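You operate a simulated robot arm through the tools that you are given. There is no shell and no other tool.

You are at the controls of a simulated two-armed robot. One attempt, no reset.

## Task
Take the black reel marked "Skerrytek" and put it on top of the flat carton. Put the blue plug on the left labelled spot of the rack. Press the top middle channel button to switch it on. Push the filter door shut. Put the tray labelled "pass" from the counter of the extractor rack on the low shelf of the beige table. Fetch the blue cartridge and stand it on the red board on the black table. Put the vented box labelled "D7" from the black table on the grey table and the vented box marked "D5" on the right end of the green bench. The order is free. Set down upright: blue cartridge.

Only the result counts: the job must be done as asked and must still hold three seconds after the hand-in. Knocking over, shifting, dropping, spilling or breaking anything else fails it.

## Robot
Two 7-joint arms with two-finger grippers on one trunk, on a base that drives. Base frame: it is fixed to the floor where the robot stands at the start and does not move with it; the origin is under the middle of the robot, x ahead of it, y to its left, z up. Readings come in m, degrees, newtons and seconds.
The left shoulder is at the start at [0.037, 0.161, 1.156], the right one opposite. With the tool pointing down near the work surface each hand reaches from about 0.14 to 0.72 m from the robot's upright axis, wherever it stands, measured 20 degrees to its own side. Places, roughly: black reel [2, -0.5, 1]; blue cartridge [4.25, 1, 0.75]; blue plug (3x2x3 cm) [3.9, -1, 0.8]; filter door [5.4, -0.3, 1.6]; flat carton [4, -1.25, 0.75]; green tray, orange tray, white tray [5.5, 0, 1]; grey table [1.5, 1.1, 0.8]; left labelled spot of the rack (17x22 cm) [2.14, -5.26, 0.7]; low shelf of the beige table [6.2, -1.1, 0.2]; red board [4, 1.25, 0.75]; right end of the green bench [0.6, -2.2, 0.8]; top middle channel button [4.5, -2, 0.8]; vented box [4, 1.25, 0.75]. Payload 2.45 kg a hand.
The tool frame of a hand sits at the grasp point between the pads (the TCP): z along the fingers, y along the line on which they close. The tips reach 0.026 m beyond it. Largest opening 0.096 m; the body of the gripper starts 0.069 m behind the TCP.
Orientation is told as [roll, pitch, yaw] about the base's x, y, z axes, in that order, counted from this pose: with the fingers straight down and closing along the base's y, the tool's x points along the base's -x, its y along +y and its z along -z.

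## Interface
- The arms move only by the tool nudge_tool. It takes "left_motion", "right_motion" or both (then of equal length, played together; a hand with none holds still); each is a list of rows, each an object of numbers (a shift or turn left out is 0, a gripper value left out holds the last): "x", "y", "z": the shift along the tool's x, y, z in units of 50 mm (1.0 is 50 mm); "rx", "ry", "rz": the turn, a rotation vector about the tool's x, y, z in units of 4 degrees (1.0 is 4 degrees). In form: [{"x": .., "y": .., "z": .., "rx": .., "ry": .., "rz": ..}, ...]. A call has 1 to 20 rows; each row shifts and turns the commanded pose from where the row before left it, along the tool's axes as they then stand. "left_fingers" and "right_fingers" are, for a hand that has rows, the finger opening in m, from 0 to 0.096, set as the call begins (left out, the last holds). A call with a number of a shift or a turn outside -1 to 1 is refused whole. A row lasts 0.2 s, in which the tool goes at most 0.05 m and 8.6 degrees; a call with a longer step from one row to the next is refused whole, and so is a gripper value outside its range. A pose out of reach is approached as far as the arm can. The call stops where the force on the tool passes 40 N (or 10 N more than at its start, if that is more) or the arm is blocked; 0.2 s more then pass. Each finger halts on what it meets, pressing with about 27 N; the grip force reading is that of the motor and also rises with nothing between the fingers. The clock runs only during rows and for 0.2 s after the last one: add rows that do not move to give the fingers time. It gives the time, the measured TCP pose, the force on the tool (base axes), the opening and the grip force at its end, in the units of the frame above (readings bear some noise), with the torque about the TCP (base axes, N m) and any sound that the robot's microphone picked up.
- Cameras (640 x 400 px; columns grow to the right, rows downward): "scene" is now at [0.1086, 0.0028, 1.6455]; the picture's right is [0.03, -1.00, -0.00], its down [-0.66, -0.02, -0.75] and it looks along [0.75, 0.02, -0.66] (base axes); focal length 292 px, centre (320, 200). "left" rides on the left gripper at [0.082, -0.003, -0.098] in its tool frame; the picture's right is [0.04, 1.00, 0.00], its down [-0.73, 0.03, -0.68] and it looks along [-0.68, 0.03, 0.73] (tool axes); focal length 256 px, centre (320, 200). "right" rides on the right gripper at [0.082, 0.003, -0.098] in its tool frame; the picture's right is [-0.04, 1.00, 0.00], its down [-0.73, -0.03, -0.68] and it looks along [-0.68, -0.03, 0.73] (tool axes); focal length 256 px, centre (320, 200). There is no depth. A picture from a camera that has moved, and an enlarged one, comes with that camera's place and axes in the base frame and with its lens.
- get_image(camera): a new picture of that camera. The clock stands still meanwhile.
- slide_trunk(by): slides the trunk up (or, below 0, down) by that many m; the arms and the scene camera ride with it, the base frame stays. It gives what a move gives, with no picture.
- steer(legs): drives the robot by 1 to 6 legs, each [ahead, left, turn to the left] in m, m and degrees, along the robot's own axes; the way and the turn of a leg run together, so that a leg with both is an arc; at most 1.5 m and 180 degrees a leg. The arms and the cameras ride along, it lands a little off, and it stops where it bumps. It gives what a move gives.
- pan_tilt(pan, tilt): turns the head with the scene camera to pan (to the left, within 120 degrees either way) and tilt (down, from -29 to 69), counted from straight ahead of the robot. It gives what a move gives.
- close_up(camera, box): a new picture of the part [left, top, right, bottom] of that camera's present view, enlarged. The clock stands still meanwhile.
- job_done(): hands the job in; it is judged then, once.

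Nothing tells you exact positions but the pictures and the camera data. Unless the task says otherwise, let go and move clear before handing in.

The tools are called after "Emit:" by a JSON object that holds its "api" and its "payload". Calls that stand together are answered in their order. nudge_tool: Moves the arms, as the interface text tells. Its arguments: {"type":"object","properties":{"left_motion":{"type":"array","items":{"type":"object","properties":{"x":{"type":"number"},"y":{"type":"number"},"z":{"type":"number"},"rx":{"type":"number"},"ry":{"type":"number"},"rz":{"type":"number"}}}},"left_fingers":{"type":"number"},"right_motion":{"type":"array","items":{"type":"object","properties":{"x":{"type":"number"},"y":{"type":"number"},"z":{"type":"number"},"rx":{"type":"number"},"ry":{"type":"number"},"rz":{"type":"number"}}}},"right_fingers":{"type":"number"}},"required":[]} The other tools are called the same way: slide_trunk (by) slides the trunk up or down; steer (legs) drives the base; pan_tilt (pan, tilt) turns the head that bears the scene camera; get_image (camera) takes a picture; close_up (camera, box) takes an enlarged picture of a part of a camera's view; job_done () hands the job in.

At the start:

```text
time_s: 0.0
left_ee_pos: [0.4493, 0.1861, 1.2021]
left_tcp_rot: [-0.1, 0.1, 0.0]
left_contact_force: [0.3, -0.8, -0.7]
left_ft_torque: [0.01, -0.02, -0.01]
left_grip_width: 0.0959
left_finger_force: 0.0
right_ee_pos: [0.4584, -0.2002, 1.2387]
right_tcp_rot: [0.0, 0.0, 0.0]
right_contact_force: [-0.6, -0.8, -0.1]
right_ft_torque: [-0.02, 0.0, -0.01]
right_grip_width: 0.096
right_finger_force: 0.1
trunk travel left (down, up): [-0.325, 0.242]
robot x, y, heading: [-0.0004, 0.0012, -0.1]
head pan, tilt: [1.6, 40.8]
```

scene: 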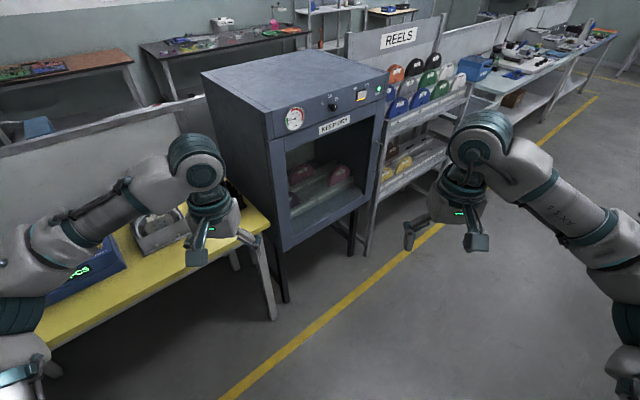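
right: 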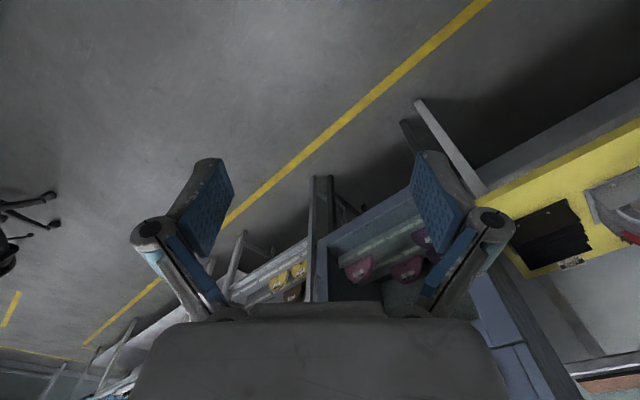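
left: 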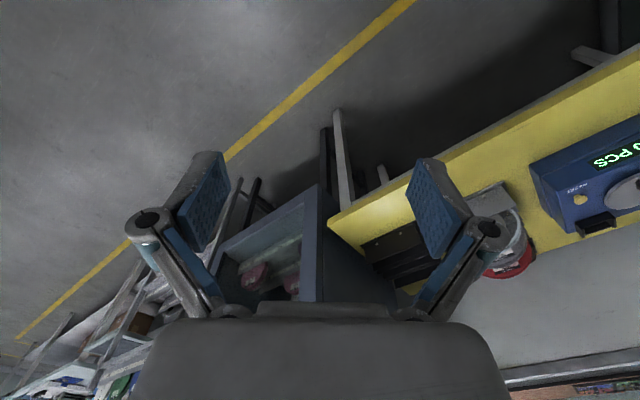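

I see a workshop with a yellow bench, a drying cabinet, and the REELS shelf ahead. I'll look around with the head before moving.

Emit:
{"api": "pan_tilt", "payload": {"pan": 0, "tilt": 15}}

Emit:
{"api": "get_image", "payload": {"camera": "scene"}}

Emit:
{"api": "pan_tilt", "payload": {"pan": 60, "tilt": 20}}

Emit:
{"api": "get_image", "payload": {"camera": "scene"}}

Emit:
{"api": "pan_tilt", "payload": {"pan": -60, "tilt": 20}}

Emit:
{"api": "get_image", "payload": {"camera": "scene"}}

Emit:
{"api": "pan_tilt", "payload": {"pan": -115, "tilt": 20}}

Emit:
{"api": "get_image", "payload": {"camera": "scene"}}

Emit:
{"api": "pan_tilt", "payload": {"pan": 115, "tilt": 20}}

Emit:
{"api": "get_image", "payload": {"camera": "scene"}}

```text
time_s: 0.9
left_ee_pos: [0.4461, 0.1857, 1.2041]
left_tcp_rot: [0.0, -0.1, 0.1]
left_contact_force: [-0.5, 1.2, 0.0]
left_ft_torque: [0.01, -0.01, -0.03]
left_grip_width: 0.0959
left_finger_force: 0.1
right_ee_pos: [0.4546, -0.2009, 1.2407]
right_tcp_rot: [0.1, -0.2, -0.2]
right_contact_force: [0.5, 0.2, 0.6]
right_ft_torque: [0.02, 0.03, -0.01]
right_grip_width: 0.0961
right_finger_force: 0.0
trunk travel left (down, up): [-0.325, 0.242]
robot x, y, heading: [-0.0022, -0.0004, 0.2]
head pan, tilt: [0.0, 15.0]
```

```text
taken
camera scene: at [0.1174, 0.0004, 1.6862], right [0.0, -1.0, 0.0], down [-0.26, 0.0, -0.96], along [0.96, 0.0, -0.26], focal length 292 px, centre (320, 200)
```

scene: 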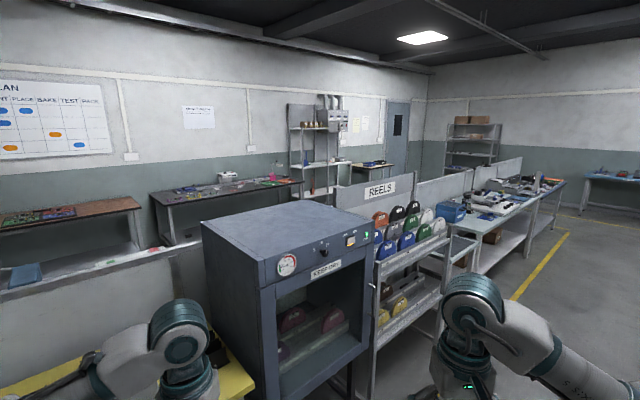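

```text
time_s: 2.2
left_ee_pos: [0.4462, 0.1876, 1.2042]
left_tcp_rot: [-0.1, -0.1, 0.1]
left_contact_force: [-0.8, 0.0, 0.3]
left_ft_torque: [-0.02, -0.02, -0.01]
left_grip_width: 0.0962
left_finger_force: 0.1
right_ee_pos: [0.4545, -0.2009, 1.2399]
right_tcp_rot: [0.1, -0.1, -0.2]
right_contact_force: [0.5, 0.2, 0.0]
right_ft_torque: [-0.03, -0.02, 0.0]
right_grip_width: 0.0959
right_finger_force: 0.1
trunk travel left (down, up): [-0.325, 0.242]
robot x, y, heading: [0.0001, -0.0022, -0.0]
head pan, tilt: [60.0, 20.0]
```

```text
taken
camera scene: at [0.0709, 0.0811, 1.6783], right [0.87, -0.5, 0.0], down [-0.18, -0.3, -0.94], along [0.47, 0.81, -0.34], focal length 292 px, centre (320, 200)
```

scene: 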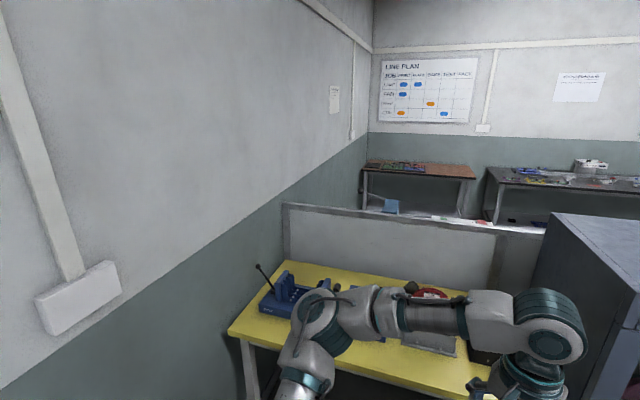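

```text
time_s: 4.2
left_ee_pos: [0.4465, 0.1864, 1.2038]
left_tcp_rot: [-0.1, -0.1, 0.1]
left_contact_force: [-0.4, 0.4, -0.3]
left_ft_torque: [0.01, -0.02, 0.01]
left_grip_width: 0.0961
left_finger_force: 0.1
right_ee_pos: [0.4537, -0.2004, 1.2399]
right_tcp_rot: [0.0, -0.2, -0.2]
right_contact_force: [-0.3, 0.4, 0.4]
right_ft_torque: [0.03, 0.01, 0.04]
right_grip_width: 0.0961
right_finger_force: 0.1
trunk travel left (down, up): [-0.325, 0.242]
robot x, y, heading: [-0.0003, 0.0002, -0.1]
head pan, tilt: [-60.0, 20.0]
```

```text
taken
camera scene: at [0.0708, -0.0802, 1.6783], right [-0.87, -0.5, 0.0], down [-0.17, 0.3, -0.94], along [0.47, -0.81, -0.34], focal length 292 px, centre (320, 200)
```

scene: 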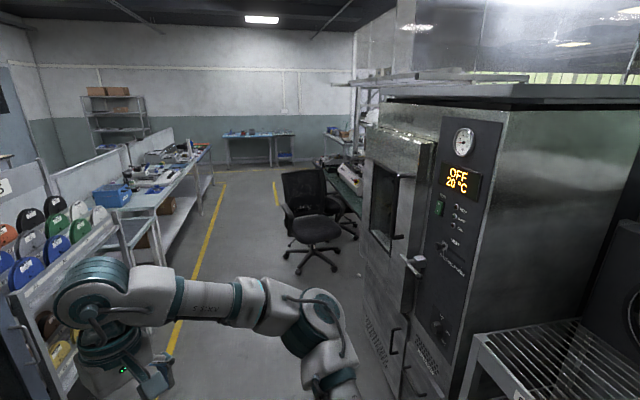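

```text
time_s: 5.4
left_ee_pos: [0.4465, 0.1862, 1.2029]
left_tcp_rot: [-0.2, -0.2, 0.1]
left_contact_force: [-0.2, -0.1, 0.5]
left_ft_torque: [-0.02, 0.01, 0.0]
left_grip_width: 0.0961
left_finger_force: 0.0
right_ee_pos: [0.4549, -0.2001, 1.2405]
right_tcp_rot: [0.2, 0.0, -0.1]
right_contact_force: [0.6, -0.5, 0.1]
right_ft_torque: [-0.02, 0.0, -0.05]
right_grip_width: 0.096
right_finger_force: 0.1
trunk travel left (down, up): [-0.325, 0.242]
robot x, y, heading: [0.0009, 0.0003, 0.0]
head pan, tilt: [-115.0, 20.0]
```

```text
taken
camera scene: at [-0.0151, -0.084, 1.6786], right [-0.91, 0.42, 0.0], down [0.14, 0.31, -0.94], along [-0.4, -0.85, -0.34], focal length 292 px, centre (320, 200)
```

scene: 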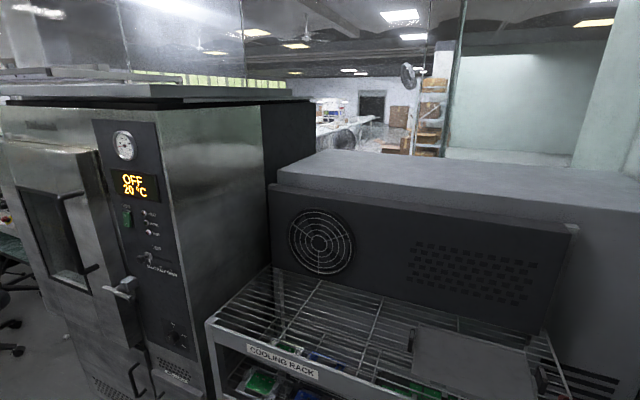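

```text
time_s: 8.7
left_ee_pos: [0.4465, 0.1872, 1.2033]
left_tcp_rot: [0.0, -0.2, 0.2]
left_contact_force: [0.5, 0.3, 0.1]
left_ft_torque: [-0.05, -0.04, 0.01]
left_grip_width: 0.0962
left_finger_force: 0.0
right_ee_pos: [0.4538, -0.1998, 1.2401]
right_tcp_rot: [0.1, -0.1, -0.1]
right_contact_force: [0.5, -0.1, 0.1]
right_ft_torque: [-0.01, 0.02, 0.0]
right_grip_width: 0.0963
right_finger_force: 0.1
trunk travel left (down, up): [-0.325, 0.242]
robot x, y, heading: [0.001, -0.0012, 0.1]
head pan, tilt: [115.0, 20.0]
```

```text
taken
camera scene: at [-0.0152, 0.085, 1.6786], right [0.91, 0.42, 0.0], down [0.14, -0.31, -0.94], along [-0.4, 0.85, -0.34], focal length 292 px, centre (320, 200)
```

scene: 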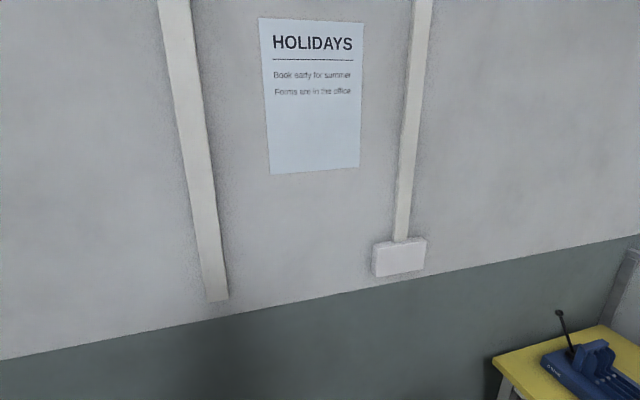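

Workshop is rotated about 40° to the base frame. I'll zoom in on regions for details.

Emit:
{"api": "pan_tilt", "payload": {"pan": -5, "tilt": 20}}

Emit:
{"api": "close_up", "payload": {"camera": "scene", "box": [160, 80, 360, 205]}}

Emit:
{"api": "close_up", "payload": {"camera": "scene", "box": [340, 130, 500, 230]}}

Emit:
{"api": "close_up", "payload": {"camera": "scene", "box": [440, 100, 640, 225]}}

Emit:
{"api": "pan_tilt", "payload": {"pan": -60, "tilt": 25}}

Emit:
{"api": "close_up", "payload": {"camera": "scene", "box": [60, 50, 260, 175]}}

Emit:
{"api": "close_up", "payload": {"camera": "scene", "box": [220, 60, 420, 185]}}

Emit:
{"api": "get_image", "payload": {"camera": "scene"}}

```text
time_s: 10.7
left_ee_pos: [0.4459, 0.1865, 1.2041]
left_tcp_rot: [-0.1, -0.1, 0.1]
left_contact_force: [0.5, -0.5, -0.3]
left_ft_torque: [0.01, -0.02, 0.02]
left_grip_width: 0.0959
left_finger_force: 0.1
right_ee_pos: [0.4556, -0.2014, 1.2399]
right_tcp_rot: [0.0, -0.1, -0.1]
right_contact_force: [0.8, -0.1, -0.1]
right_ft_torque: [0.0, -0.01, 0.01]
right_grip_width: 0.0963
right_finger_force: 0.1
trunk travel left (down, up): [-0.325, 0.242]
robot x, y, heading: [-0.0012, -0.0019, 0.2]
head pan, tilt: [-5.0, 20.0]
```

```text
3.20 times, centred on (260, 142) of scene
camera zoom: at [0.117, -0.0076, 1.6781], right [-0.09, -1.0, 0.0], down [-0.34, 0.03, -0.94], along [0.93, -0.08, -0.35], focal length 936 px, centre (512, 384)
```

zoom: 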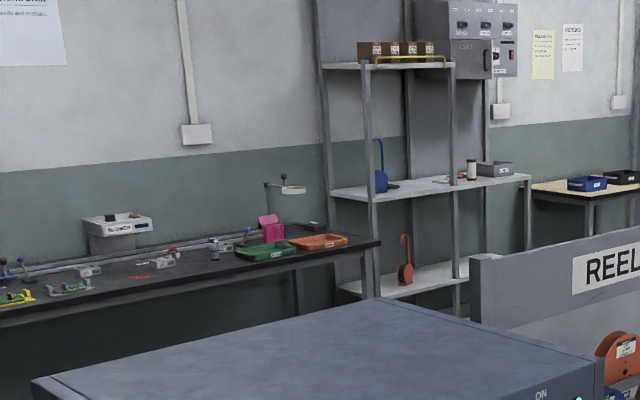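

```text
4.00 times, centred on (420, 180) of scene
camera zoom: at [0.117, -0.0076, 1.6781], right [-0.09, -1.0, 0.0], down [-0.34, 0.03, -0.94], along [0.93, -0.08, -0.35], focal length 1170 px, centre (-80, 280)
```

zoom: 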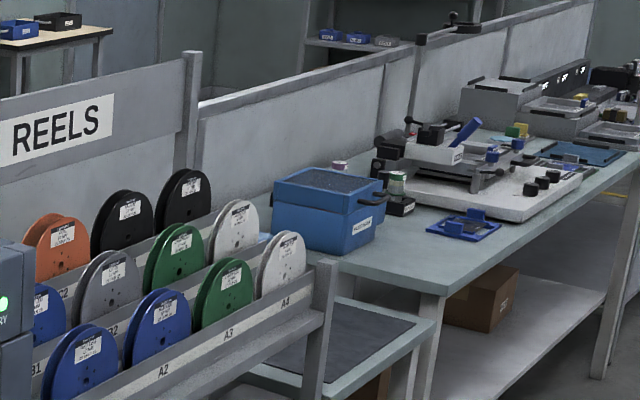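

```text
3.20 times, centred on (540, 162) of scene
camera zoom: at [0.117, -0.0076, 1.6781], right [-0.09, -1.0, 0.0], down [-0.34, 0.03, -0.94], along [0.93, -0.08, -0.35], focal length 936 px, centre (-384, 320)
```

zoom: 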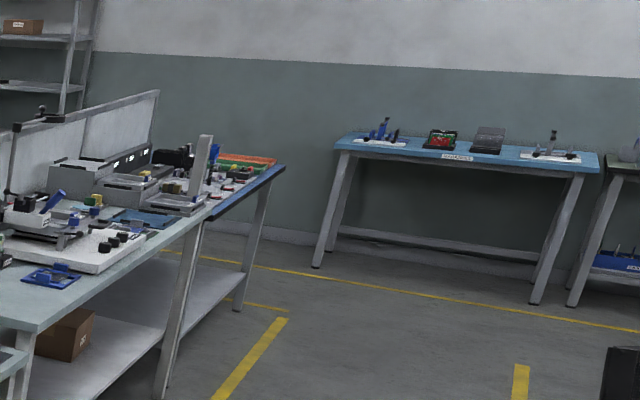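

```text
time_s: 12.0
left_ee_pos: [0.4462, 0.1862, 1.2025]
left_tcp_rot: [-0.2, 0.0, 0.1]
left_contact_force: [0.0, -0.7, -0.6]
left_ft_torque: [0.02, 0.02, -0.01]
left_grip_width: 0.096
left_finger_force: 0.0
right_ee_pos: [0.4549, -0.1999, 1.2407]
right_tcp_rot: [0.1, -0.1, -0.1]
right_contact_force: [0.5, -0.1, -0.9]
right_ft_torque: [-0.03, -0.01, -0.02]
right_grip_width: 0.0961
right_finger_force: 0.0
trunk travel left (down, up): [-0.325, 0.242]
robot x, y, heading: [0.0009, -0.002, 0.1]
head pan, tilt: [-60.0, 25.0]
```

```text
3.20 times, centred on (160, 112) of scene
camera zoom: at [0.0703, -0.0794, 1.6702], right [-0.87, -0.5, 0.0], down [-0.22, 0.37, -0.91], along [0.45, -0.78, -0.42], focal length 936 px, centre (832, 480)
```

zoom: 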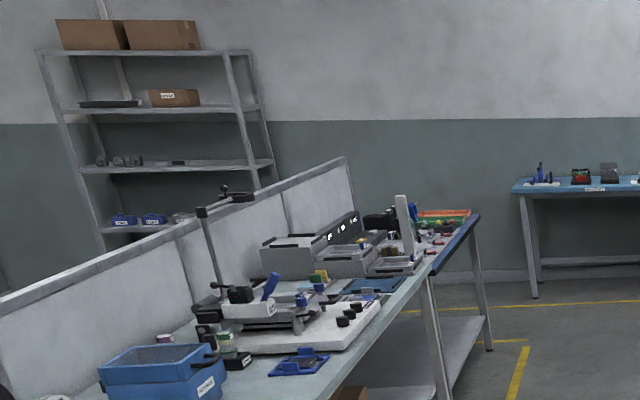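

```text
3.20 times, centred on (320, 122) of scene
camera zoom: at [0.0703, -0.0794, 1.6702], right [-0.87, -0.5, 0.0], down [-0.22, 0.37, -0.91], along [0.45, -0.78, -0.42], focal length 936 px, centre (320, 448)
```

zoom: 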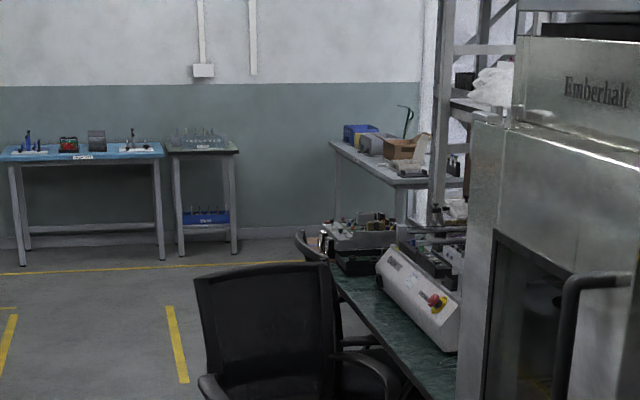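

```text
taken
camera scene: at [0.0703, -0.0794, 1.6702], right [-0.87, -0.5, 0.0], down [-0.22, 0.37, -0.91], along [0.45, -0.78, -0.42], focal length 292 px, centre (320, 200)
```

scene: 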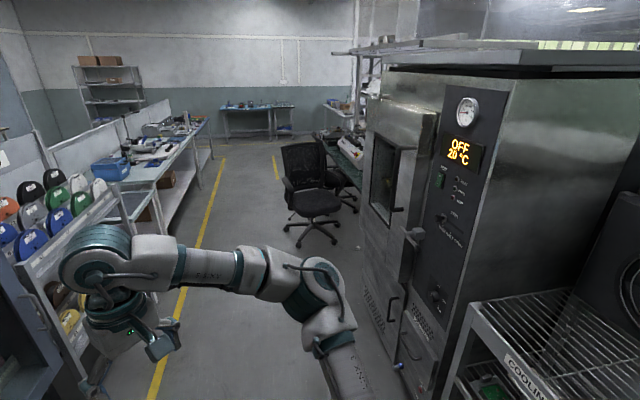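

The room axis runs at about -48°; the reel rack faces the aisle. I'll drive towards a spot in the aisle in front of the REELS rack, turning to face it.

Emit:
{"api": "steer", "payload": {"legs": [[0.5, -0.6, 0], [0.65, -0.35, 0], [0, 0, 42]]}}

Emit:
{"api": "pan_tilt", "payload": {"pan": 0, "tilt": 35}}

Emit:
{"api": "get_image", "payload": {"camera": "scene"}}

```text
time_s: 21.7
left_ee_pos: [1.3619, -0.5064, 1.2025]
left_tcp_rot: [-0.2, 0.0, 42.4]
left_contact_force: [0.0, 0.1, -0.1]
left_ft_torque: [0.0, 0.02, 0.0]
left_grip_width: 0.0961
left_finger_force: 0.1
right_ee_pos: [1.6276, -0.7883, 1.2401]
right_tcp_rot: [-0.1, -0.1, 42.4]
right_contact_force: [-0.4, 0.0, -0.2]
right_ft_torque: [0.04, 0.0, 0.0]
right_grip_width: 0.0962
right_finger_force: 0.0
trunk travel left (down, up): [-0.325, 0.242]
robot x, y, heading: [1.1542, -0.9462, 42.0]
head pan, tilt: [-60.0, 25.0]
```

```text
time_s: 23.0
left_ee_pos: [1.3668, -0.5201, 1.2072]
left_tcp_rot: [0.4, -0.3, 42.5]
left_contact_force: [0.1, -0.3, -0.4]
left_ft_torque: [0.01, -0.01, 0.0]
left_grip_width: 0.0961
left_finger_force: 0.1
right_ee_pos: [1.635, -0.8005, 1.2395]
right_tcp_rot: [0.5, -0.4, 42.3]
right_contact_force: [1.4, -0.2, 0.0]
right_ft_torque: [0.01, 0.04, -0.03]
right_grip_width: 0.0959
right_finger_force: 0.0
trunk travel left (down, up): [-0.325, 0.242]
robot x, y, heading: [1.1573, -0.9467, 42.4]
head pan, tilt: [0.0, 35.0]
```

```text
taken
camera scene: at [1.2498, -0.8811, 1.6542], right [0.67, -0.74, -0.01], down [-0.43, -0.38, -0.82], along [0.6, 0.55, -0.58], focal length 292 px, centre (320, 200)
```

scene: 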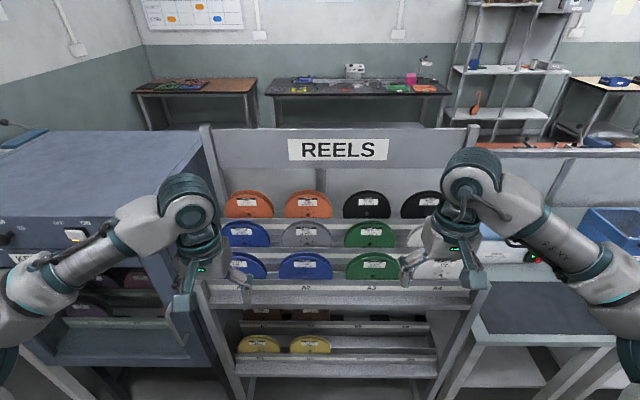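

I'm facing the REELS rack. Now zooming to read the labels on the black reels.

Emit:
{"api": "close_up", "payload": {"camera": "scene", "box": [220, 170, 460, 320]}}

Emit:
{"api": "close_up", "payload": {"camera": "scene", "box": [335, 180, 455, 255]}}

Emit:
{"api": "close_up", "payload": {"camera": "scene", "box": [230, 290, 440, 380]}}

Emit:
{"api": "close_up", "payload": {"camera": "scene", "box": [260, 60, 460, 140]}}

Emit:
{"api": "close_up", "payload": {"camera": "scene", "box": [430, 0, 640, 150]}}

Emit:
{"api": "close_up", "payload": {"camera": "scene", "box": [100, 60, 300, 140]}}

```text
2.67 times, centred on (340, 245) of scene
camera zoom: at [1.2498, -0.8811, 1.6542], right [0.67, -0.74, -0.01], down [-0.43, -0.38, -0.82], along [0.6, 0.55, -0.58], focal length 780 px, centre (267, 80)
```

zoom: 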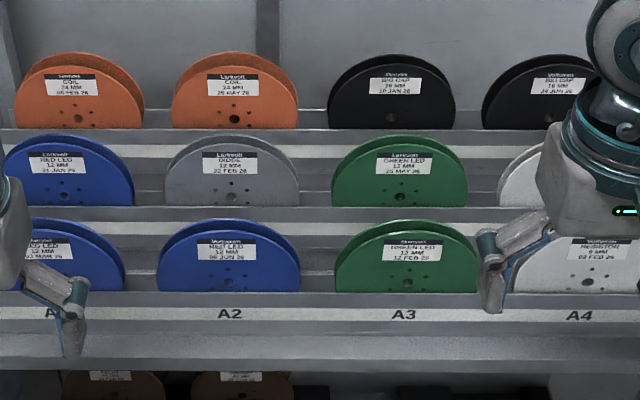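

```text
5.33 times, centred on (395, 218) of scene
camera zoom: at [1.2498, -0.8811, 1.6542], right [0.67, -0.74, -0.01], down [-0.43, -0.38, -0.82], along [0.6, 0.55, -0.58], focal length 1560 px, centre (-80, 107)
```

zoom: 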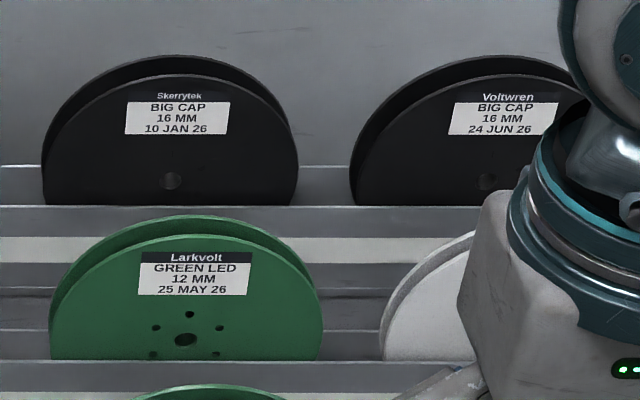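

```text
3.05 times, centred on (335, 335) of scene
camera zoom: at [1.2498, -0.8811, 1.6542], right [0.67, -0.74, -0.01], down [-0.43, -0.38, -0.82], along [0.6, 0.55, -0.58], focal length 892 px, centre (274, -211)
```

zoom: 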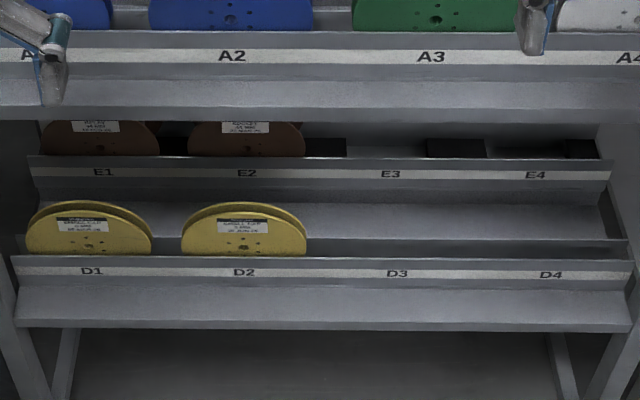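

```text
3.20 times, centred on (360, 100) of scene
camera zoom: at [1.2498, -0.8811, 1.6542], right [0.67, -0.74, -0.01], down [-0.43, -0.38, -0.82], along [0.6, 0.55, -0.58], focal length 936 px, centre (192, 520)
```

zoom: 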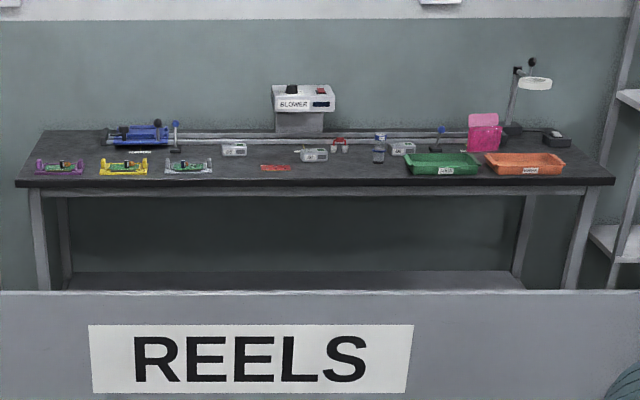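

```text
2.67 times, centred on (535, 75) of scene
camera zoom: at [1.2498, -0.8811, 1.6542], right [0.67, -0.74, -0.01], down [-0.43, -0.38, -0.82], along [0.6, 0.55, -0.58], focal length 780 px, centre (-253, 533)
```

zoom: 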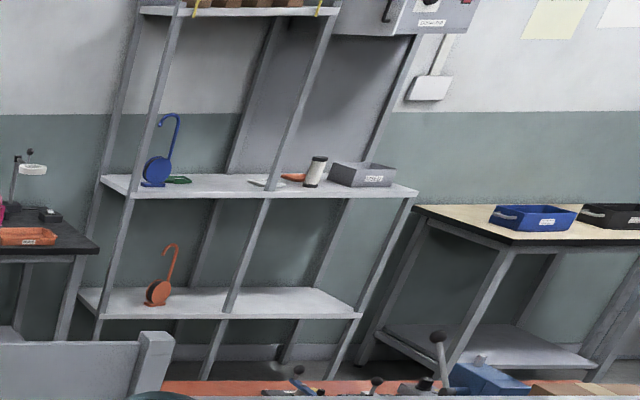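

```text
3.20 times, centred on (200, 100) of scene
camera zoom: at [1.2498, -0.8811, 1.6542], right [0.67, -0.74, -0.01], down [-0.43, -0.38, -0.82], along [0.6, 0.55, -0.58], focal length 936 px, centre (704, 520)
```

zoom: 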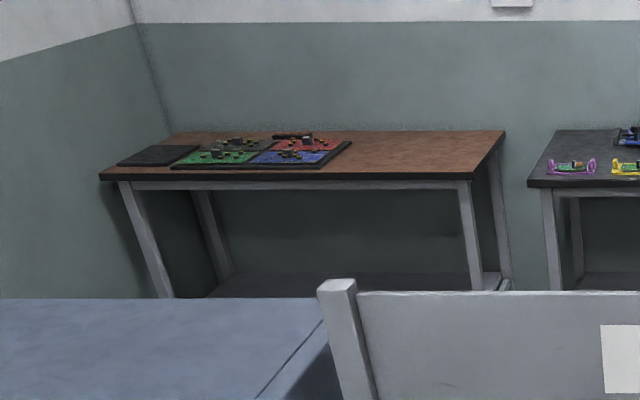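

The left black reel on the top row is the Skerrytek one, at about [1.99, -0.44, 0.98]. I'll drive closer to the rack so the right hand can reach it, and look from the hand camera.

Emit:
{"api": "steer", "payload": {"legs": [[0.25, -0.05, 0]]}}

Emit:
{"api": "get_image", "payload": {"camera": "scene"}}

Emit:
{"api": "get_image", "payload": {"camera": "right"}}

Emit:
{"api": "get_image", "payload": {"camera": "left"}}

```text
time_s: 24.9
left_ee_pos: [1.5807, -0.3885, 1.2071]
left_tcp_rot: [0.3, -0.3, 42.6]
left_contact_force: [-0.1, -0.5, 0.2]
left_ft_torque: [0.01, 0.02, 0.0]
left_grip_width: 0.0958
left_finger_force: 0.2
right_ee_pos: [1.8485, -0.6692, 1.2416]
right_tcp_rot: [0.5, -0.3, 42.3]
right_contact_force: [-0.1, -0.3, -0.6]
right_ft_torque: [-0.01, 0.03, 0.0]
right_grip_width: 0.0959
right_finger_force: 0.1
trunk travel left (down, up): [-0.325, 0.242]
robot x, y, heading: [1.3748, -0.8178, 42.3]
head pan, tilt: [0.0, 35.0]
```

```text
taken
camera scene: at [1.464, -0.7517, 1.6544], right [0.67, -0.74, -0.01], down [-0.43, -0.38, -0.82], along [0.6, 0.55, -0.58], focal length 292 px, centre (320, 200)
```

scene: 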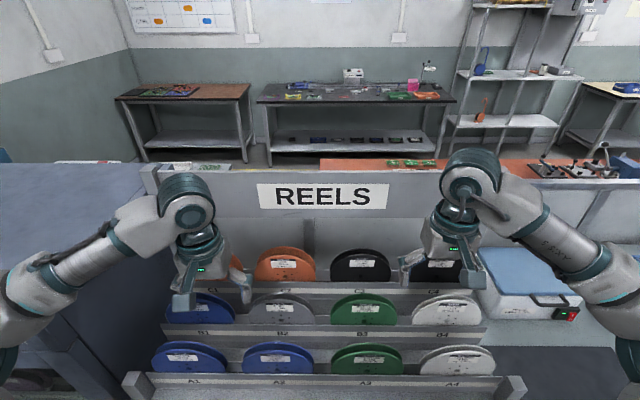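

```text
taken
camera right: at [1.7866, -0.7216, 1.3384], right [-0.64, 0.77, 0.01], down [0.56, 0.46, 0.68], along [0.52, 0.44, -0.73], focal length 256 px, centre (320, 200)
```

right: 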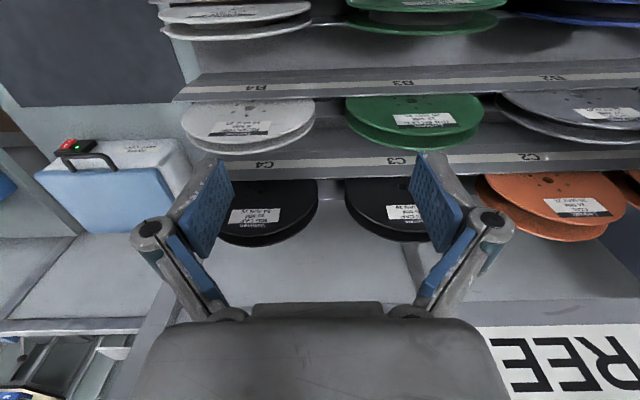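

```text
taken
camera left: at [1.5226, -0.4463, 1.3057], right [-0.71, 0.71, 0.01], down [0.52, 0.51, 0.68], along [0.48, 0.48, -0.73], focal length 256 px, centre (320, 200)
```

left: 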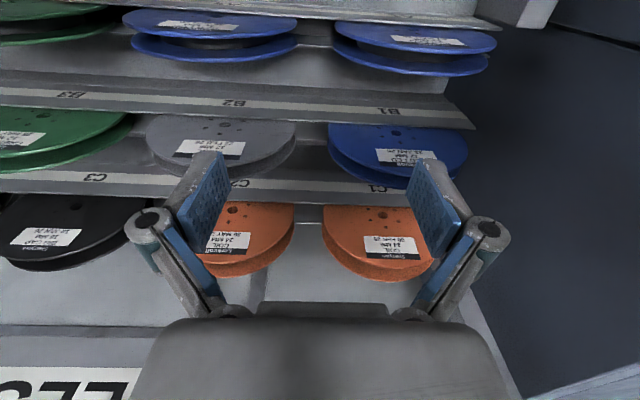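

Emit:
{"api": "close_up", "payload": {"camera": "scene", "box": [230, 160, 490, 322]}}

Emit:
{"api": "close_up", "payload": {"camera": "left", "box": [0, 170, 320, 370]}}

Emit:
{"api": "close_up", "payload": {"camera": "right", "box": [220, 130, 540, 330]}}

```text
2.46 times, centred on (360, 241) of scene
camera zoom: at [1.464, -0.7517, 1.6544], right [0.67, -0.74, -0.01], down [-0.43, -0.38, -0.82], along [0.6, 0.55, -0.58], focal length 720 px, centre (222, 99)
```

zoom: 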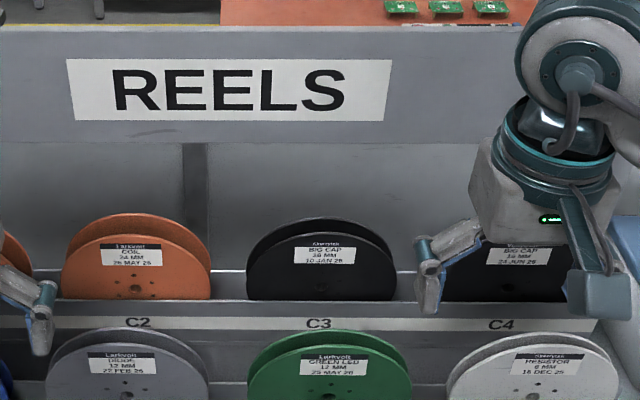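

```text
2.00 times, centred on (160, 270) of left
camera zoom: at [1.5226, -0.4463, 1.3057], right [-0.71, 0.71, 0.01], down [0.52, 0.51, 0.68], along [0.48, 0.48, -0.73], focal length 512 px, centre (640, 60)
```

zoom: 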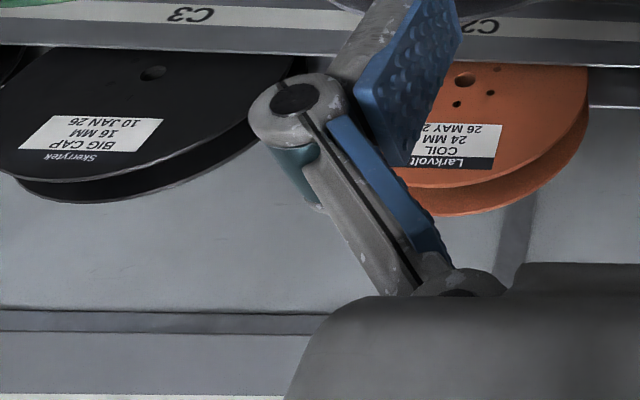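

```text
2.00 times, centred on (380, 230) of right
camera zoom: at [1.7866, -0.7216, 1.3384], right [-0.64, 0.77, 0.01], down [0.56, 0.46, 0.68], along [0.52, 0.44, -0.73], focal length 512 px, centre (200, 140)
```

zoom: 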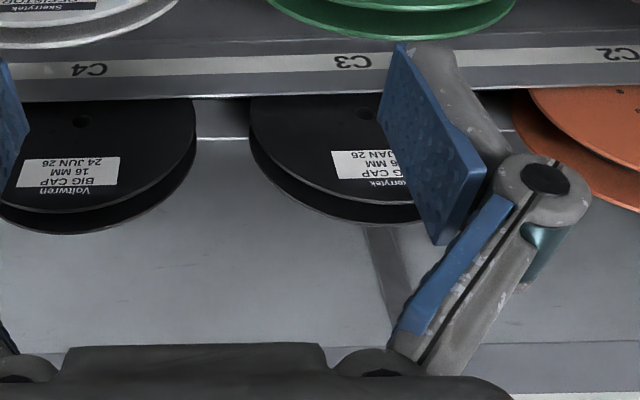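

The reel's front hub is at about [1.873, -0.514, 1.10], 15 cm diameter, ~2.3 cm thick, with a panel behind it. I'll raise the right hand and turn it 90° so the fingers close front-to-back, giving me also a side view.

Emit:
{"api": "nudge_tool", "payload": {"right_motion": [{"z": -0.2, "rz": -1}, {"z": -0.2, "rz": -1}, {"z": -0.2, "rz": -1}, {"z": -0.2, "rz": -1}, {"z": -0.2, "rz": -1}, {"z": -0.2, "rz": -1}, {"z": -0.2, "rz": -1}, {"z": -0.2, "rz": -1}, {"z": -0.2, "rz": -1}, {"z": -0.2, "rz": -1}, {"z": -0.2, "rz": -1}, {"z": -0.2, "rz": -1}, {"rz": -1}, {"rz": -1}, {"rz": -1}, {"rz": -1}, {"rz": -1}, {"rz": -1}, {"rz": -1}, {"rz": -1}]}}

Emit:
{"api": "get_image", "payload": {"camera": "right"}}

Emit:
{"api": "get_image", "payload": {"camera": "scene"}}

```text
time_s: 29.1
left_ee_pos: [1.5725, -0.3836, 1.2066]
left_tcp_rot: [0.0, -0.4, 42.7]
left_contact_force: [0.2, 0.6, -0.7]
left_ft_torque: [0.0, -0.01, -0.01]
left_grip_width: 0.096
left_finger_force: 0.1
right_ee_pos: [1.6955, -0.6787, 1.2615]
right_tcp_rot: [-0.5, -0.2, 122.1]
right_contact_force: [-0.3, 0.3, 0.7]
right_ft_torque: [0.0, -0.01, 0.02]
right_grip_width: 0.0959
right_finger_force: 0.1
right hand out of reach, approached as far as the arm can: row 10, 11, 12, 13, 14, 15, 16, 17, 18, 19, 20
trunk travel left (down, up): [-0.325, 0.242]
robot x, y, heading: [1.3786, -0.8162, 42.2]
head pan, tilt: [0.0, 35.0]
```

```text
taken
camera right: at [1.7363, -0.7493, 1.3589], right [-0.87, -0.5, -0.01], down [-0.37, 0.63, 0.68], along [-0.33, 0.59, -0.73], focal length 256 px, centre (320, 200)
```

right: 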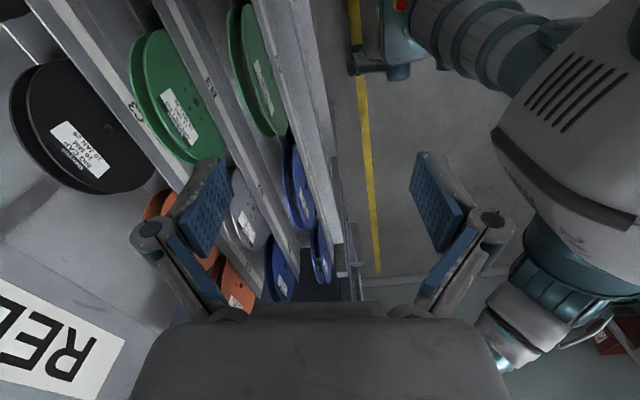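

```text
taken
camera scene: at [1.4552, -0.7399, 1.6543], right [0.67, -0.74, 0.0], down [-0.42, -0.39, -0.82], along [0.6, 0.55, -0.58], focal length 292 px, centre (320, 200)
```

scene: 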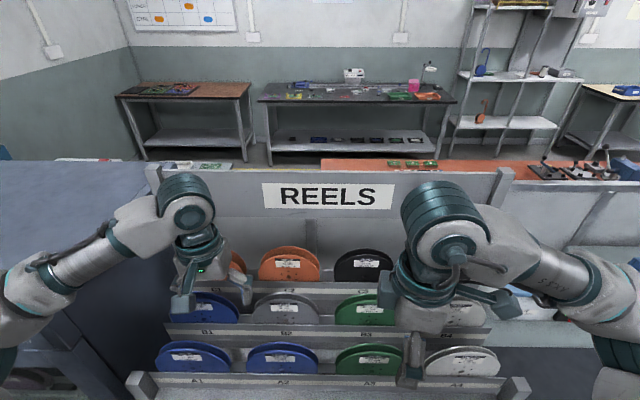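

The tool-down height limit is the issue; I'll raise the trunk by 0.2 m and then turn the rest.

Emit:
{"api": "slide_trunk", "payload": {"by": 0.2}}

Emit:
{"api": "nudge_tool", "payload": {"right_motion": [{"rz": -1}, {"rz": -1}, {"rz": -0.5}]}}

Emit:
{"api": "get_image", "payload": {"camera": "right"}}

```text
time_s: 31.2
left_ee_pos: [1.5726, -0.3828, 1.4058]
left_tcp_rot: [-0.1, -0.4, 42.5]
left_contact_force: [0.6, -0.5, 0.1]
left_ft_torque: [0.01, -0.04, 0.01]
left_grip_width: 0.0959
left_finger_force: 0.1
right_ee_pos: [1.6856, -0.6903, 1.4757]
right_tcp_rot: [-3.2, -0.8, 122.1]
right_contact_force: [0.2, -0.1, 0.2]
right_ft_torque: [0.01, 0.02, 0.08]
right_grip_width: 0.0957
right_finger_force: 0.1
trunk travel left (down, up): [-0.525, 0.042]
robot x, y, heading: [1.3714, -0.8176, 42.3]
head pan, tilt: [0.0, 35.0]
```

```text
time_s: 32.0
left_ee_pos: [1.5732, -0.3824, 1.4069]
left_tcp_rot: [-0.1, -0.4, 42.5]
left_contact_force: [0.0, 0.0, -0.5]
left_ft_torque: [0.01, 0.02, -0.03]
left_grip_width: 0.0959
left_finger_force: 0.0
right_ee_pos: [1.6507, -0.6986, 1.4582]
right_tcp_rot: [-3.3, -0.2, 132.0]
right_contact_force: [0.3, 0.5, 0.3]
right_ft_torque: [0.0, -0.01, -0.01]
right_grip_width: 0.096
right_finger_force: 0.0
right hand out of reach, approached as far as the arm can: row 1, 2, 3
trunk travel left (down, up): [-0.525, 0.042]
robot x, y, heading: [1.3745, -0.8168, 42.1]
head pan, tilt: [0.0, 35.0]
```

```text
taken
camera right: at [1.6998, -0.7637, 1.5552], right [-0.77, -0.64, -0.06], down [-0.5, 0.54, 0.68], along [-0.41, 0.55, -0.73], focal length 256 px, centre (320, 200)
```

right: 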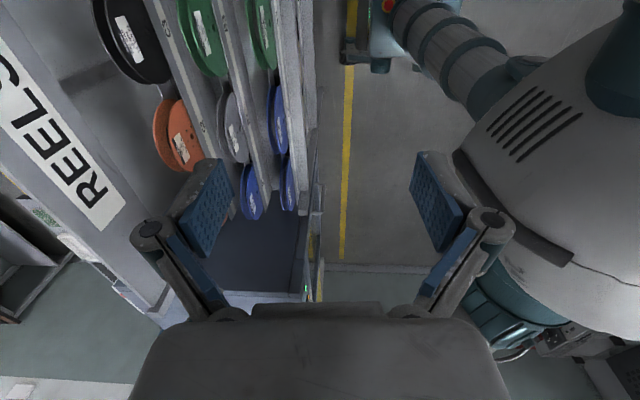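

Emit:
{"api": "nudge_tool", "payload": {"right_motion": [{"z": 0.5}, {"z": 0.5}, {"z": 0.5}, {"z": 0.5}]}}

Emit:
{"api": "get_image", "payload": {"camera": "right"}}

```text
time_s: 33.0
left_ee_pos: [1.5748, -0.3834, 1.4066]
left_tcp_rot: [-0.1, -0.3, 42.6]
left_contact_force: [-0.4, 0.1, -0.4]
left_ft_torque: [0.01, 0.02, -0.03]
left_grip_width: 0.0961
left_finger_force: 0.1
right_ee_pos: [1.6562, -0.6928, 1.3587]
right_tcp_rot: [-3.3, -0.2, 132.1]
right_contact_force: [-0.3, -0.2, -0.2]
right_ft_torque: [0.0, -0.03, 0.01]
right_grip_width: 0.096
right_finger_force: 0.0
trunk travel left (down, up): [-0.525, 0.042]
robot x, y, heading: [1.3764, -0.8141, 42.3]
head pan, tilt: [0.0, 35.0]
```

```text
taken
camera right: at [1.7048, -0.7581, 1.4553], right [-0.77, -0.64, -0.06], down [-0.5, 0.54, 0.68], along [-0.41, 0.55, -0.73], focal length 256 px, centre (320, 200)
```

right: 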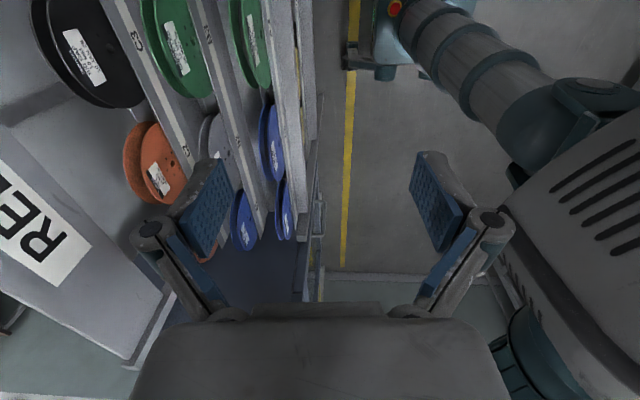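

Emit:
{"api": "nudge_tool", "payload": {"right_motion": [{"y": -0.5, "rx": -0.4}, {"y": -0.5, "rx": -0.4}, {"y": -0.5}, {"y": -0.5}, {"y": -0.5}, {"y": -0.5}, {"y": -0.5}, {"y": -0.5}, {"y": -0.5, "x": 0.1}, {"y": -0.4, "x": 0.1}]}}

Emit:
{"api": "get_image", "payload": {"camera": "right"}}

Emit:
{"api": "get_image", "payload": {"camera": "scene"}}

```text
time_s: 35.2
left_ee_pos: [1.5733, -0.3816, 1.4075]
left_tcp_rot: [-0.1, -0.4, 42.5]
left_contact_force: [0.1, -0.2, -0.1]
left_ft_torque: [0.0, -0.03, -0.05]
left_grip_width: 0.0956
left_finger_force: 0.1
right_ee_pos: [1.661, -0.6233, 1.3365]
right_tcp_rot: [-0.1, -0.2, 131.8]
right_contact_force: [0.6, 0.1, -0.8]
right_ft_torque: [-0.01, -0.01, 0.01]
right_grip_width: 0.0959
right_finger_force: 0.0
right hand out of reach, approached as far as the arm can: row 2, 3, 4, 5, 6, 7, 8, 9, 10
trunk travel left (down, up): [-0.525, 0.042]
robot x, y, heading: [1.3727, -0.8163, 42.2]
head pan, tilt: [0.0, 35.0]
```

```text
taken
camera right: at [1.7129, -0.6854, 1.4351], right [-0.77, -0.64, 0.0], down [-0.47, 0.56, 0.68], along [-0.43, 0.53, -0.73], focal length 256 px, centre (320, 200)
```

right: 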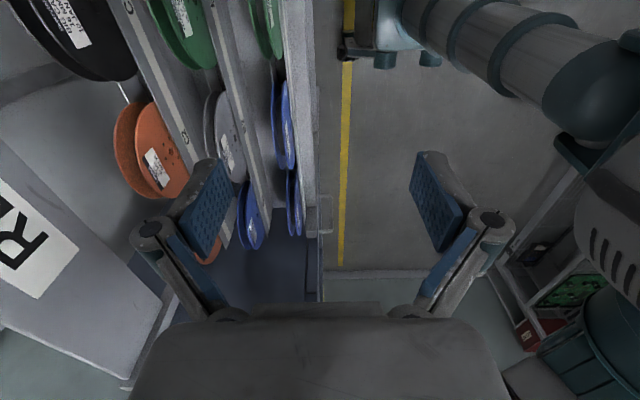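

```text
taken
camera scene: at [1.4309, -0.7649, 1.8541], right [0.67, -0.74, 0.0], down [-0.43, -0.39, -0.82], along [0.6, 0.55, -0.58], focal length 292 px, centre (320, 200)
```

scene: 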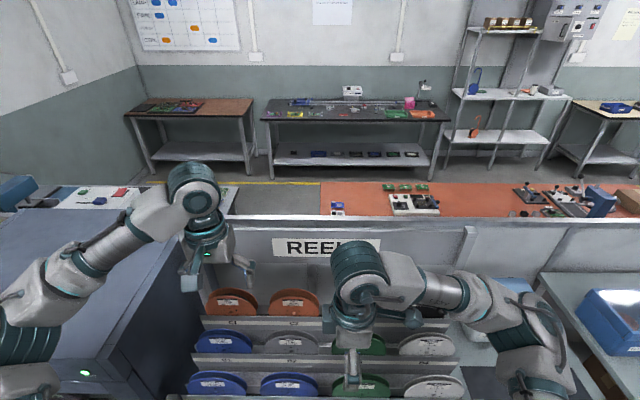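

The arm seems wrist-limited at that yaw. I'll turn the hand the other way (180° back) so the fingers still close front-to-back with the camera on the left side.

Emit:
{"api": "nudge_tool", "payload": {"right_motion": [{"rz": 1}, {"rz": 1}, {"rz": 1}, {"rz": 1}, {"rz": 1}, {"rz": 1}, {"rz": 1}, {"rz": 1}, {"rz": 1}, {"rz": 1}, {"rz": 1}, {"rz": 1}, {"rz": 1}, {"rz": 1}, {"rz": 1}, {"rz": 1}, {"rz": 1}, {"rz": 1}, {"rz": 1}, {"rz": 1}]}}

Emit:
{"api": "nudge_tool", "payload": {"right_motion": [{"rz": 1}, {"rz": 1}, {"rz": 1}, {"rz": 1}, {"rz": 1}, {"rz": 1}, {"rz": 1}, {"rz": 1}, {"rz": 1}, {"rz": 1}, {"rz": 1}, {"rz": 1}, {"rz": 1}, {"rz": 1}, {"rz": 1}, {"rz": 1}, {"rz": 1}, {"rz": 1}, {"rz": 1}, {"rz": 1}]}}

Emit:
{"api": "nudge_tool", "payload": {"right_motion": [{"rz": 1}, {"rz": 1}, {"rz": 1}, {"rz": 1}, {"rz": 1}]}}

Emit:
{"api": "get_image", "payload": {"camera": "right"}}

Emit:
{"api": "get_image", "payload": {"camera": "scene"}}

```text
time_s: 39.4
left_ee_pos: [1.5732, -0.383, 1.4064]
left_tcp_rot: [-0.2, -0.4, 42.6]
left_contact_force: [-0.6, -0.4, -0.6]
left_ft_torque: [0.0, -0.03, 0.03]
left_grip_width: 0.0963
left_finger_force: 0.0
right_ee_pos: [1.6583, -0.6231, 1.3376]
right_tcp_rot: [0.2, -0.2, 52.1]
right_contact_force: [0.5, -0.6, 0.2]
right_ft_torque: [0.0, -0.02, -0.01]
right_grip_width: 0.0959
right_finger_force: 0.0
trunk travel left (down, up): [-0.525, 0.042]
robot x, y, heading: [1.3724, -0.8169, 42.0]
head pan, tilt: [0.0, 35.0]
```

```text
time_s: 43.6
left_ee_pos: [1.5729, -0.3827, 1.4059]
left_tcp_rot: [-0.1, -0.4, 42.6]
left_contact_force: [0.8, -0.9, 0.2]
left_ft_torque: [0.02, -0.01, 0.03]
left_grip_width: 0.0962
left_finger_force: 0.0
right_ee_pos: [1.6597, -0.6234, 1.337]
right_tcp_rot: [0.1, 0.1, -28.0]
right_contact_force: [0.0, -0.3, 0.9]
right_ft_torque: [-0.03, 0.0, 0.0]
right_grip_width: 0.0956
right_finger_force: 0.1
trunk travel left (down, up): [-0.525, 0.042]
robot x, y, heading: [1.3743, -0.8176, 42.2]
head pan, tilt: [0.0, 35.0]
```

```text
time_s: 44.8
left_ee_pos: [1.5732, -0.3823, 1.406]
left_tcp_rot: [0.0, -0.4, 42.6]
left_contact_force: [0.4, 0.2, -0.6]
left_ft_torque: [0.01, 0.02, -0.03]
left_grip_width: 0.0961
left_finger_force: 0.1
right_ee_pos: [1.6585, -0.6236, 1.3363]
right_tcp_rot: [0.0, 0.2, -48.0]
right_contact_force: [0.0, 0.3, 0.6]
right_ft_torque: [0.02, 0.02, -0.02]
right_grip_width: 0.0959
right_finger_force: 0.0
trunk travel left (down, up): [-0.525, 0.042]
robot x, y, heading: [1.3745, -0.8186, 42.6]
head pan, tilt: [0.0, 35.0]
```

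```text
taken
camera right: at [1.6078, -0.5594, 1.4354], right [0.77, 0.64, 0.0], down [0.47, -0.57, 0.68], along [0.43, -0.52, -0.74], focal length 256 px, centre (320, 200)
```

right: 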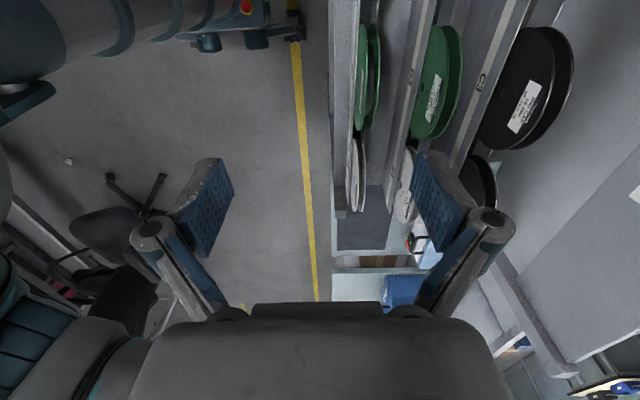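

```text
taken
camera scene: at [1.431, -0.7647, 1.8541], right [0.67, -0.74, 0.0], down [-0.43, -0.39, -0.82], along [0.6, 0.55, -0.58], focal length 292 px, centre (320, 200)
```

scene: 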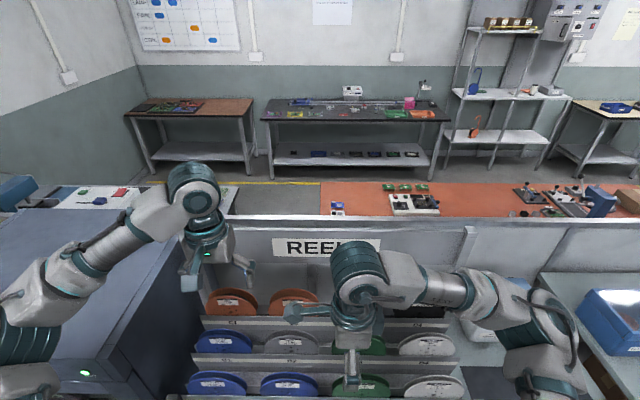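

Emit:
{"api": "nudge_tool", "payload": {"right_motion": [{"x": -0.4, "y": 0.5}, {"x": -0.4, "y": 0.5}, {"x": -0.4, "y": 0.5}, {"y": 0.5}, {"y": 0.5}, {"y": 0.5}, {"y": 0.5}]}}

Emit:
{"api": "get_image", "payload": {"camera": "right"}}

Emit:
{"api": "close_up", "payload": {"camera": "left", "box": [0, 170, 320, 370]}}

```text
time_s: 46.4
left_ee_pos: [1.5735, -0.3818, 1.4063]
left_tcp_rot: [-0.1, -0.4, 42.6]
left_contact_force: [0.6, 0.1, 0.4]
left_ft_torque: [0.0, 0.0, -0.02]
left_grip_width: 0.0961
left_finger_force: 0.0
right_ee_pos: [1.829, -0.5511, 1.3363]
right_tcp_rot: [0.1, 0.2, -47.8]
right_contact_force: [-0.3, 0.4, 0.6]
right_ft_torque: [0.02, 0.02, 0.01]
right_grip_width: 0.0959
right_finger_force: 0.0
trunk travel left (down, up): [-0.525, 0.042]
robot x, y, heading: [1.3734, -0.8174, 42.4]
head pan, tilt: [0.0, 35.0]
```

```text
taken
camera right: at [1.7773, -0.4869, 1.4354], right [0.77, 0.64, 0.0], down [0.47, -0.57, 0.68], along [0.43, -0.52, -0.74], focal length 256 px, centre (320, 200)
```

right: 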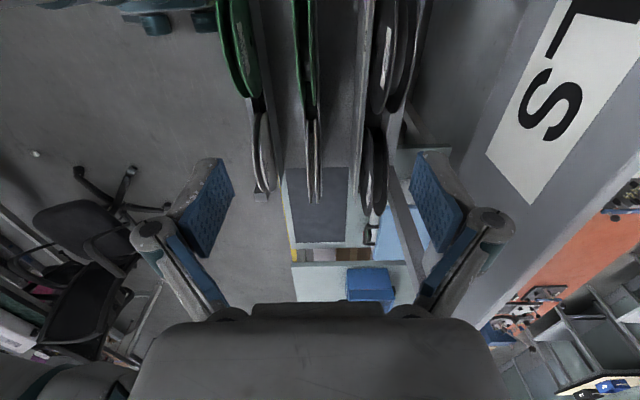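

```text
2.00 times, centred on (160, 270) of left
camera zoom: at [1.5145, -0.4397, 1.505], right [-0.71, 0.71, 0.0], down [0.52, 0.52, 0.68], along [0.49, 0.48, -0.73], focal length 512 px, centre (640, 60)
```

zoom: 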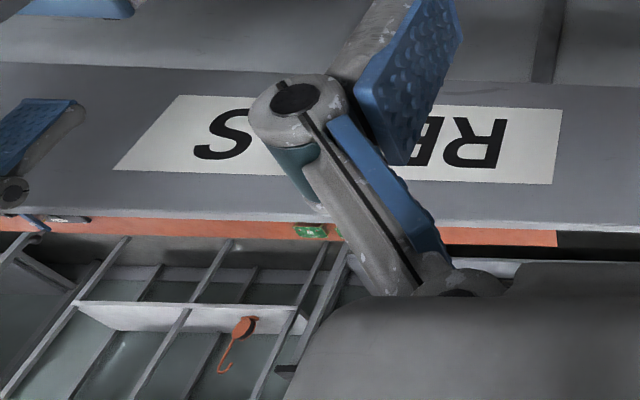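

Emit:
{"api": "close_up", "payload": {"camera": "right", "box": [300, 0, 540, 150]}}

```text
2.67 times, centred on (420, 75) of right
camera zoom: at [1.7773, -0.4869, 1.4354], right [0.77, 0.64, 0.0], down [0.47, -0.57, 0.68], along [0.43, -0.52, -0.74], focal length 683 px, centre (53, 533)
```

zoom: 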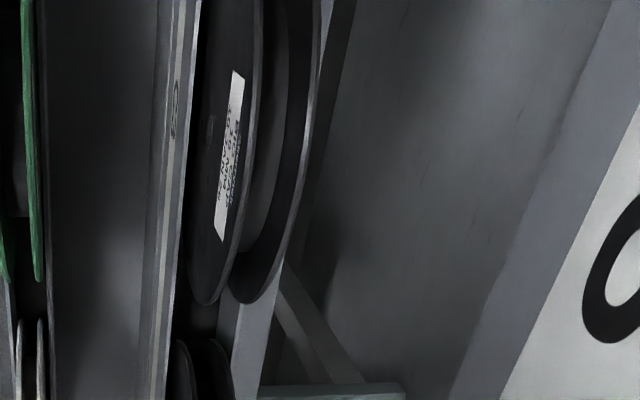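

Reel centre is near n≈1.053 in room coordinates, and the back panel about 7 cm behind it. I'll centre above it with a narrower opening and start descending.

Emit:
{"api": "nudge_tool", "payload": {"right_motion": [{"y": 0.5}, {"y": 0.5}, {"y": 0.45}, {"z": 0.5}, {"z": 0.5}, {"z": 0.5}], "right_fingers": 0.06}}

Emit:
{"api": "get_image", "payload": {"camera": "right"}}

Emit:
{"api": "get_image", "payload": {"camera": "scene"}}

```text
time_s: 47.8
left_ee_pos: [1.5751, -0.3833, 1.4057]
left_tcp_rot: [0.0, -0.3, 42.5]
left_contact_force: [0.7, 0.2, 0.4]
left_ft_torque: [0.0, -0.01, -0.03]
left_grip_width: 0.0961
left_finger_force: 0.1
right_ee_pos: [1.8845, -0.5004, 1.2625]
right_tcp_rot: [0.1, 0.2, -47.9]
right_contact_force: [-0.3, 0.3, -0.7]
right_ft_torque: [0.01, 0.01, -0.02]
right_grip_width: 0.0601
right_finger_force: 0.0
trunk travel left (down, up): [-0.525, 0.042]
robot x, y, heading: [1.3754, -0.8183, 42.3]
head pan, tilt: [0.0, 35.0]
```

```text
taken
camera right: at [1.8332, -0.4386, 1.3603], right [0.77, 0.64, 0.0], down [0.47, -0.57, 0.68], along [0.43, -0.52, -0.74], focal length 256 px, centre (320, 200)
```

right: 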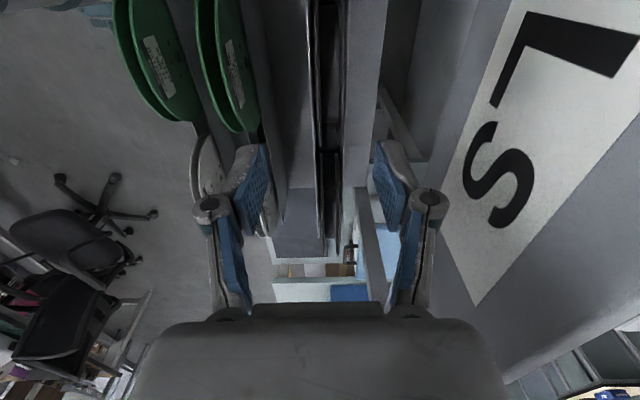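

```text
taken
camera scene: at [1.4339, -0.7649, 1.854], right [0.67, -0.74, 0.0], down [-0.43, -0.39, -0.82], along [0.6, 0.55, -0.58], focal length 292 px, centre (320, 200)
```

scene: 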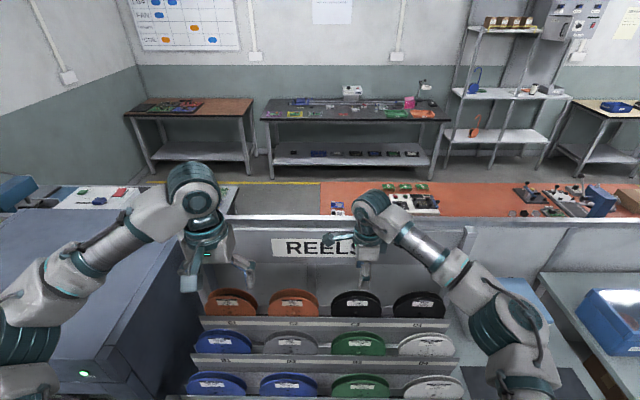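

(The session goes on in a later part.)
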